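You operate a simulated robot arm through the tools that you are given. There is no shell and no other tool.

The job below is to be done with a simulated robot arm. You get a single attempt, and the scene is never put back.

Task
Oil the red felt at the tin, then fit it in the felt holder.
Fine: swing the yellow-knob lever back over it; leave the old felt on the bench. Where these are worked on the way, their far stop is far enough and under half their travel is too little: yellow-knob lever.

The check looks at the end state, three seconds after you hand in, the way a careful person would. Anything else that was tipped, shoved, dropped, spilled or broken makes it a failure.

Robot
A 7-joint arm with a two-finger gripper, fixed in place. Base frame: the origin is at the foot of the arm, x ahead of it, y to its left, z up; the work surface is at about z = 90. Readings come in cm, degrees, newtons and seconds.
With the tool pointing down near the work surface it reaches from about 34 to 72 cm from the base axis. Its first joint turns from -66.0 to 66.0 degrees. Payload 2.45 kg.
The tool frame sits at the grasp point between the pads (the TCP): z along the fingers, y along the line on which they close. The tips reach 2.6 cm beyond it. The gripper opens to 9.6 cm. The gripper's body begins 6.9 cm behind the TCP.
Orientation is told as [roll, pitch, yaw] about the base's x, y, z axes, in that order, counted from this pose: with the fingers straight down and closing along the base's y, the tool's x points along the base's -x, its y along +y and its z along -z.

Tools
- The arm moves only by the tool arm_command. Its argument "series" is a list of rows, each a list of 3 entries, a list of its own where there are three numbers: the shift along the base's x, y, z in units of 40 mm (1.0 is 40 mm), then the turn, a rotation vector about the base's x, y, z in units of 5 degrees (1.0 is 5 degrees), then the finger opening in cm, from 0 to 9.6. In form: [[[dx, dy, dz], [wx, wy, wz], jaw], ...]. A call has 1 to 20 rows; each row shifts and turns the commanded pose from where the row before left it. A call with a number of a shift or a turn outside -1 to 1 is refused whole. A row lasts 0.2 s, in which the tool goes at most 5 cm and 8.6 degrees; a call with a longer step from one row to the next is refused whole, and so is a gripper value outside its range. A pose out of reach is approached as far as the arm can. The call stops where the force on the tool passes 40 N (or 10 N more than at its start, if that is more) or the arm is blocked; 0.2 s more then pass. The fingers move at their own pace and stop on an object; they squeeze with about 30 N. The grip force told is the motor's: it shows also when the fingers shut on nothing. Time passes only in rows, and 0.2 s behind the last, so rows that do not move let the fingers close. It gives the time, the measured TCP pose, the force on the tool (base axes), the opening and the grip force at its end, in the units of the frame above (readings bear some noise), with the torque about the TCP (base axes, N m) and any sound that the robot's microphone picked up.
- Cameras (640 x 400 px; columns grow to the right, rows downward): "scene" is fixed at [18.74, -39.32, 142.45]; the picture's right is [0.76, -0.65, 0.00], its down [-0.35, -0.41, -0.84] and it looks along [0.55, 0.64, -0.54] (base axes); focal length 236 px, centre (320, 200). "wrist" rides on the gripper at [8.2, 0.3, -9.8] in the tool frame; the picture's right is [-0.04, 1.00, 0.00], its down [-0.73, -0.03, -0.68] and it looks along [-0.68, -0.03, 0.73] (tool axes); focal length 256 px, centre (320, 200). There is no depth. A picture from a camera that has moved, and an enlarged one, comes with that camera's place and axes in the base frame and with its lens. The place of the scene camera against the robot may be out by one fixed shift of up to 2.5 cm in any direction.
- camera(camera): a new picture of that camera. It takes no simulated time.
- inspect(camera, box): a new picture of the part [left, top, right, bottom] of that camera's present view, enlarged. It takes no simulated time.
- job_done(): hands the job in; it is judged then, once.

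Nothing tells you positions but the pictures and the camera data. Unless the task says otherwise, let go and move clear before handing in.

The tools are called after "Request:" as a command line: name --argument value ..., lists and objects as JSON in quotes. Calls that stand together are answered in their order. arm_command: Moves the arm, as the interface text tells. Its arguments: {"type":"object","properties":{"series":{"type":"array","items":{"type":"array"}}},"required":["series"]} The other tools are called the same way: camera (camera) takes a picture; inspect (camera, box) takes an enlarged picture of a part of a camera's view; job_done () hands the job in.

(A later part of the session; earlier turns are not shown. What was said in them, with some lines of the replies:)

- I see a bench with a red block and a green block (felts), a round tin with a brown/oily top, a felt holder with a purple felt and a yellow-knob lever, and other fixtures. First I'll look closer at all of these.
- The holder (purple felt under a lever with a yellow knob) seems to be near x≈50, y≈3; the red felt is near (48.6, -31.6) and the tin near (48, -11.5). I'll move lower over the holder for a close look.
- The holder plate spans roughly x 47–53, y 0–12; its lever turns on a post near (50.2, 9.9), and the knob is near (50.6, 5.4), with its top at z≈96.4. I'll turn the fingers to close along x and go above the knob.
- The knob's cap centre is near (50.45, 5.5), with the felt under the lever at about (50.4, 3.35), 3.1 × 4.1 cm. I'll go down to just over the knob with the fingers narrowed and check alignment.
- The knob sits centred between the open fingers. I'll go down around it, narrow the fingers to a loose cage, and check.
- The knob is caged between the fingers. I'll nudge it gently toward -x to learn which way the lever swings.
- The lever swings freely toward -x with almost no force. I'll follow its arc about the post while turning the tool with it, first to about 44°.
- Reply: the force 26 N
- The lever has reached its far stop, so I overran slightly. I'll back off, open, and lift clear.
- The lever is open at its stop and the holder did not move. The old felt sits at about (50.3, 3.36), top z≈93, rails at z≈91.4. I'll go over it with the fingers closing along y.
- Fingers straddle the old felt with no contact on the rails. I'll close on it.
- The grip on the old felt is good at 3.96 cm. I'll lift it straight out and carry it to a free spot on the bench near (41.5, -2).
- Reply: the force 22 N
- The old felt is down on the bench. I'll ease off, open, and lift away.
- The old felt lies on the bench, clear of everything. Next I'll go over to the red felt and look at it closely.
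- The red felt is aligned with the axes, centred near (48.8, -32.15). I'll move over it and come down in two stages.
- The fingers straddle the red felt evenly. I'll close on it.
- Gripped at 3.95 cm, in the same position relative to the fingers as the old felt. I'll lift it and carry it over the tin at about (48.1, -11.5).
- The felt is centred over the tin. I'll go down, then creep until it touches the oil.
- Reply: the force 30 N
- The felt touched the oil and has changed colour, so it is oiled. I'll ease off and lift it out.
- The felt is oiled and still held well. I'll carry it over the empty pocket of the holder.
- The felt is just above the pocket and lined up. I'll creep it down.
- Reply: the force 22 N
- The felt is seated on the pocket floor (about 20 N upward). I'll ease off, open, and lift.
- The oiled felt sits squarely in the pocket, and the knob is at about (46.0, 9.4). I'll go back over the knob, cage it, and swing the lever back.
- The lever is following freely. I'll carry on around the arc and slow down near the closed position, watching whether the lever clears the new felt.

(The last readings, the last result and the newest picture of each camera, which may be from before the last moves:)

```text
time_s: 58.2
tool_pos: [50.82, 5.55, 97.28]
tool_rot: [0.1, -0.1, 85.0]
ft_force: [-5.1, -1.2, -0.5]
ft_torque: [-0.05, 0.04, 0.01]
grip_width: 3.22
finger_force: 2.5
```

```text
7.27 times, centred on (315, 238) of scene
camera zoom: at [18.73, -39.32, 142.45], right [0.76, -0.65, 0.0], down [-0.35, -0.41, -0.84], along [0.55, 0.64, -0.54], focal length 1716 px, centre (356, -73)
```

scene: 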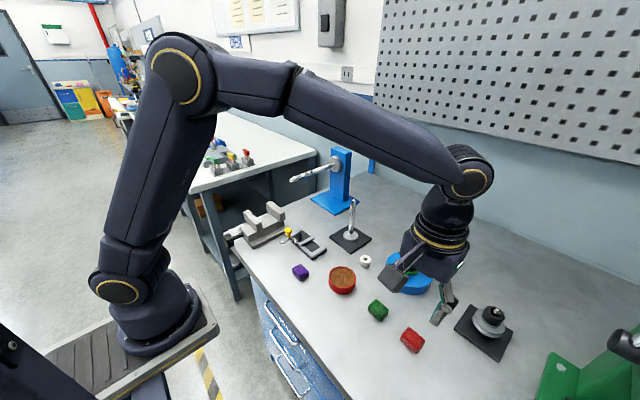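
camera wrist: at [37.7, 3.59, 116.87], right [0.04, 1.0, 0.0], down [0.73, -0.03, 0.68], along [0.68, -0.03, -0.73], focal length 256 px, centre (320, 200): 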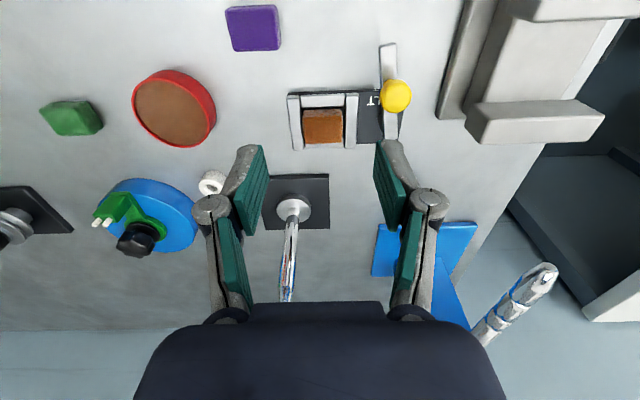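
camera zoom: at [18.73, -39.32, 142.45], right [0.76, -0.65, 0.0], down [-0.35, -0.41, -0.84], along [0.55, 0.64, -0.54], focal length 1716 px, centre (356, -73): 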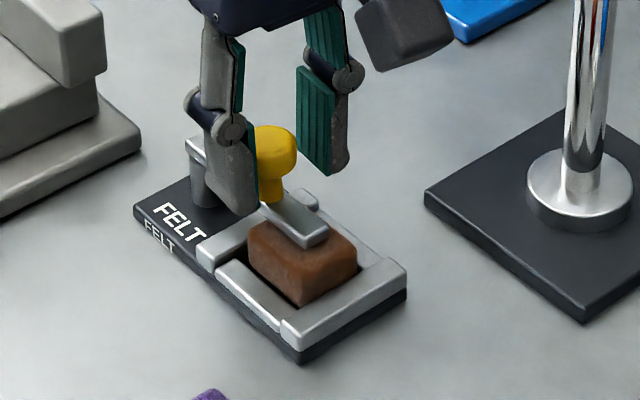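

The lever is back over the felt against its closed stop. I'll centre the fingers, open, and lift straight up.

Request:
arm_command --series '[[[-0.06, 0, 0], [0, 0, 0], 3.6], [[0, 0, 0], [0, 0, 0], 4.4], [[0, 0, 0], [0, 0, 0], 4.4], [[0, 0, 0.3], [0, 0, 0], 4.4], [[0, 0, 0.8], [0, 0, 0], 4.4], [[0, 0, 1], [0, 0, 0], 4.4], [[0, 0, 1], [0, 0, 0], 4.4], [[-0.3, -0.3, 1], [0, 0, 0], 4.4], [[-0.3, -0.3, 1], [0, 0, 0], 4.4], [[0, 0, 0], [0, 0, 0], 4.4]]'

Request:
camera --camera "wrist"

Request:
camera --camera "scene"

Request:
inspect --camera "scene" --box '[270, 215, 366, 300]'

```text
time_s: 60.4
tool_pos: [48.14, 2.94, 117.63]
tool_rot: [0.0, 0.0, 85.1]
ft_force: [0.5, 0.3, -0.5]
ft_torque: [-0.02, -0.02, 0.02]
grip_width: 4.4
finger_force: 0.1
```

```text
taken
camera wrist: at [47.27, -5.11, 127.6], right [-0.99, 0.13, 0.0], down [0.09, 0.73, 0.68], along [0.09, 0.67, -0.73], focal length 256 px, centre (320, 200)
```

wrist: 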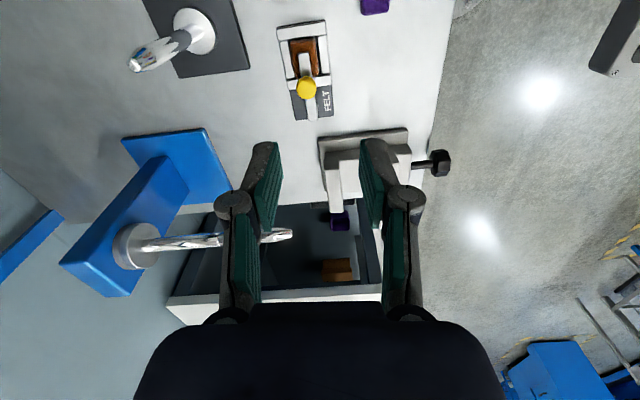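

```text
taken
```

scene: 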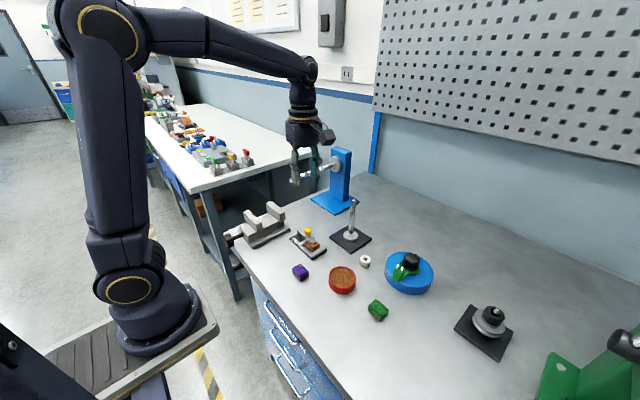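

```text
4.71 times, centred on (318, 258) of scene
camera zoom: at [18.74, -39.32, 142.45], right [0.76, -0.65, 0.0], down [-0.35, -0.41, -0.84], along [0.55, 0.64, -0.54], focal length 1110 px, centre (329, -71)
```

zoom: 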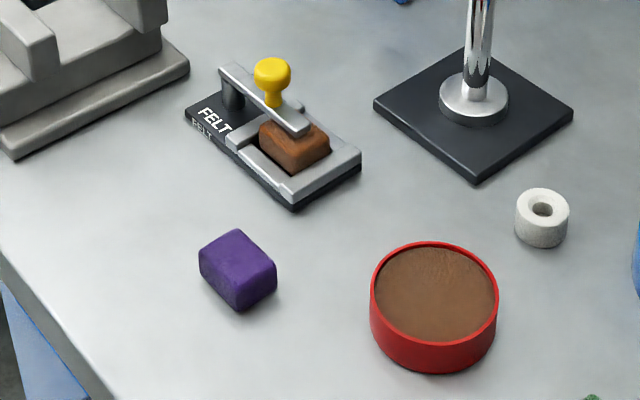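

The job looks complete; I'll compare the lever with the same enlarged view I took at the start before handing in.

Request:
inspect --camera "scene" --box '[285, 215, 333, 265]'

Request:
inspect --camera "wrist" --box '[255, 10, 355, 130]'

```text
8.00 times, centred on (309, 240) of scene
camera zoom: at [18.74, -39.32, 142.45], right [0.76, -0.65, 0.0], down [-0.35, -0.41, -0.84], along [0.55, 0.64, -0.54], focal length 1887 px, centre (408, -120)
```

zoom: 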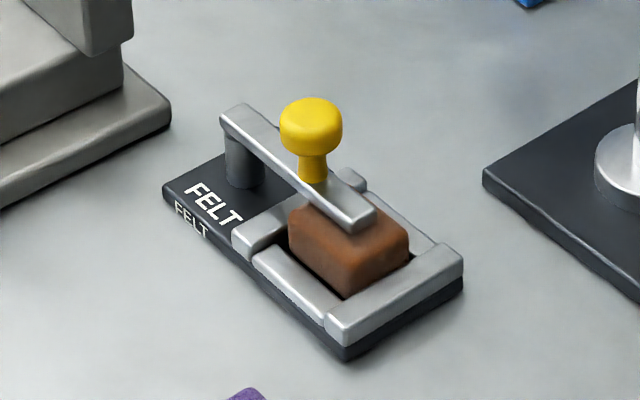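

```text
3.33 times, centred on (305, 70) of wrist
camera zoom: at [47.27, -5.11, 127.6], right [-0.99, 0.13, 0.0], down [0.09, 0.73, 0.68], along [0.09, 0.67, -0.73], focal length 853 px, centre (370, 633)
```

zoom: 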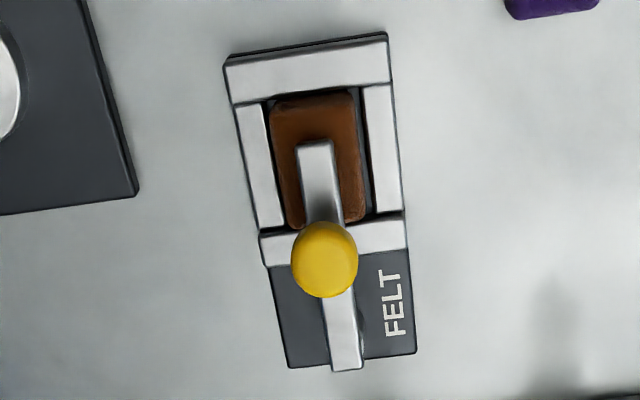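

The lever and holder look just as they did at the start, now with the oiled felt seated under the lever. The old felt lies on the bench, nothing else has moved and the arm is clear, so I'm handing in.

Request:
job_done

```text
The job is handed in.
```

The red felt has been oiled at the tin and is seated in the felt holder, with the yellow-knob lever swung back over it to its closed stop. I've handed the job in, but no verdict has come back yet.

- **Oiling:** the felt touched the oil with about 30 N and changed from red to brown.
- **Lever:** I opened it to its far stop and overran slightly, pressing with about 25 N before backing off. The holder did not shift. In the last picture, both lever and holder match the first one.
- **Old felt:** the purple felt is on the bench in front of the holder, clear of everything.
- **Rest of the bench:** nothing else looks tipped, moved or spilled. The arm has let go and is well above the holder.
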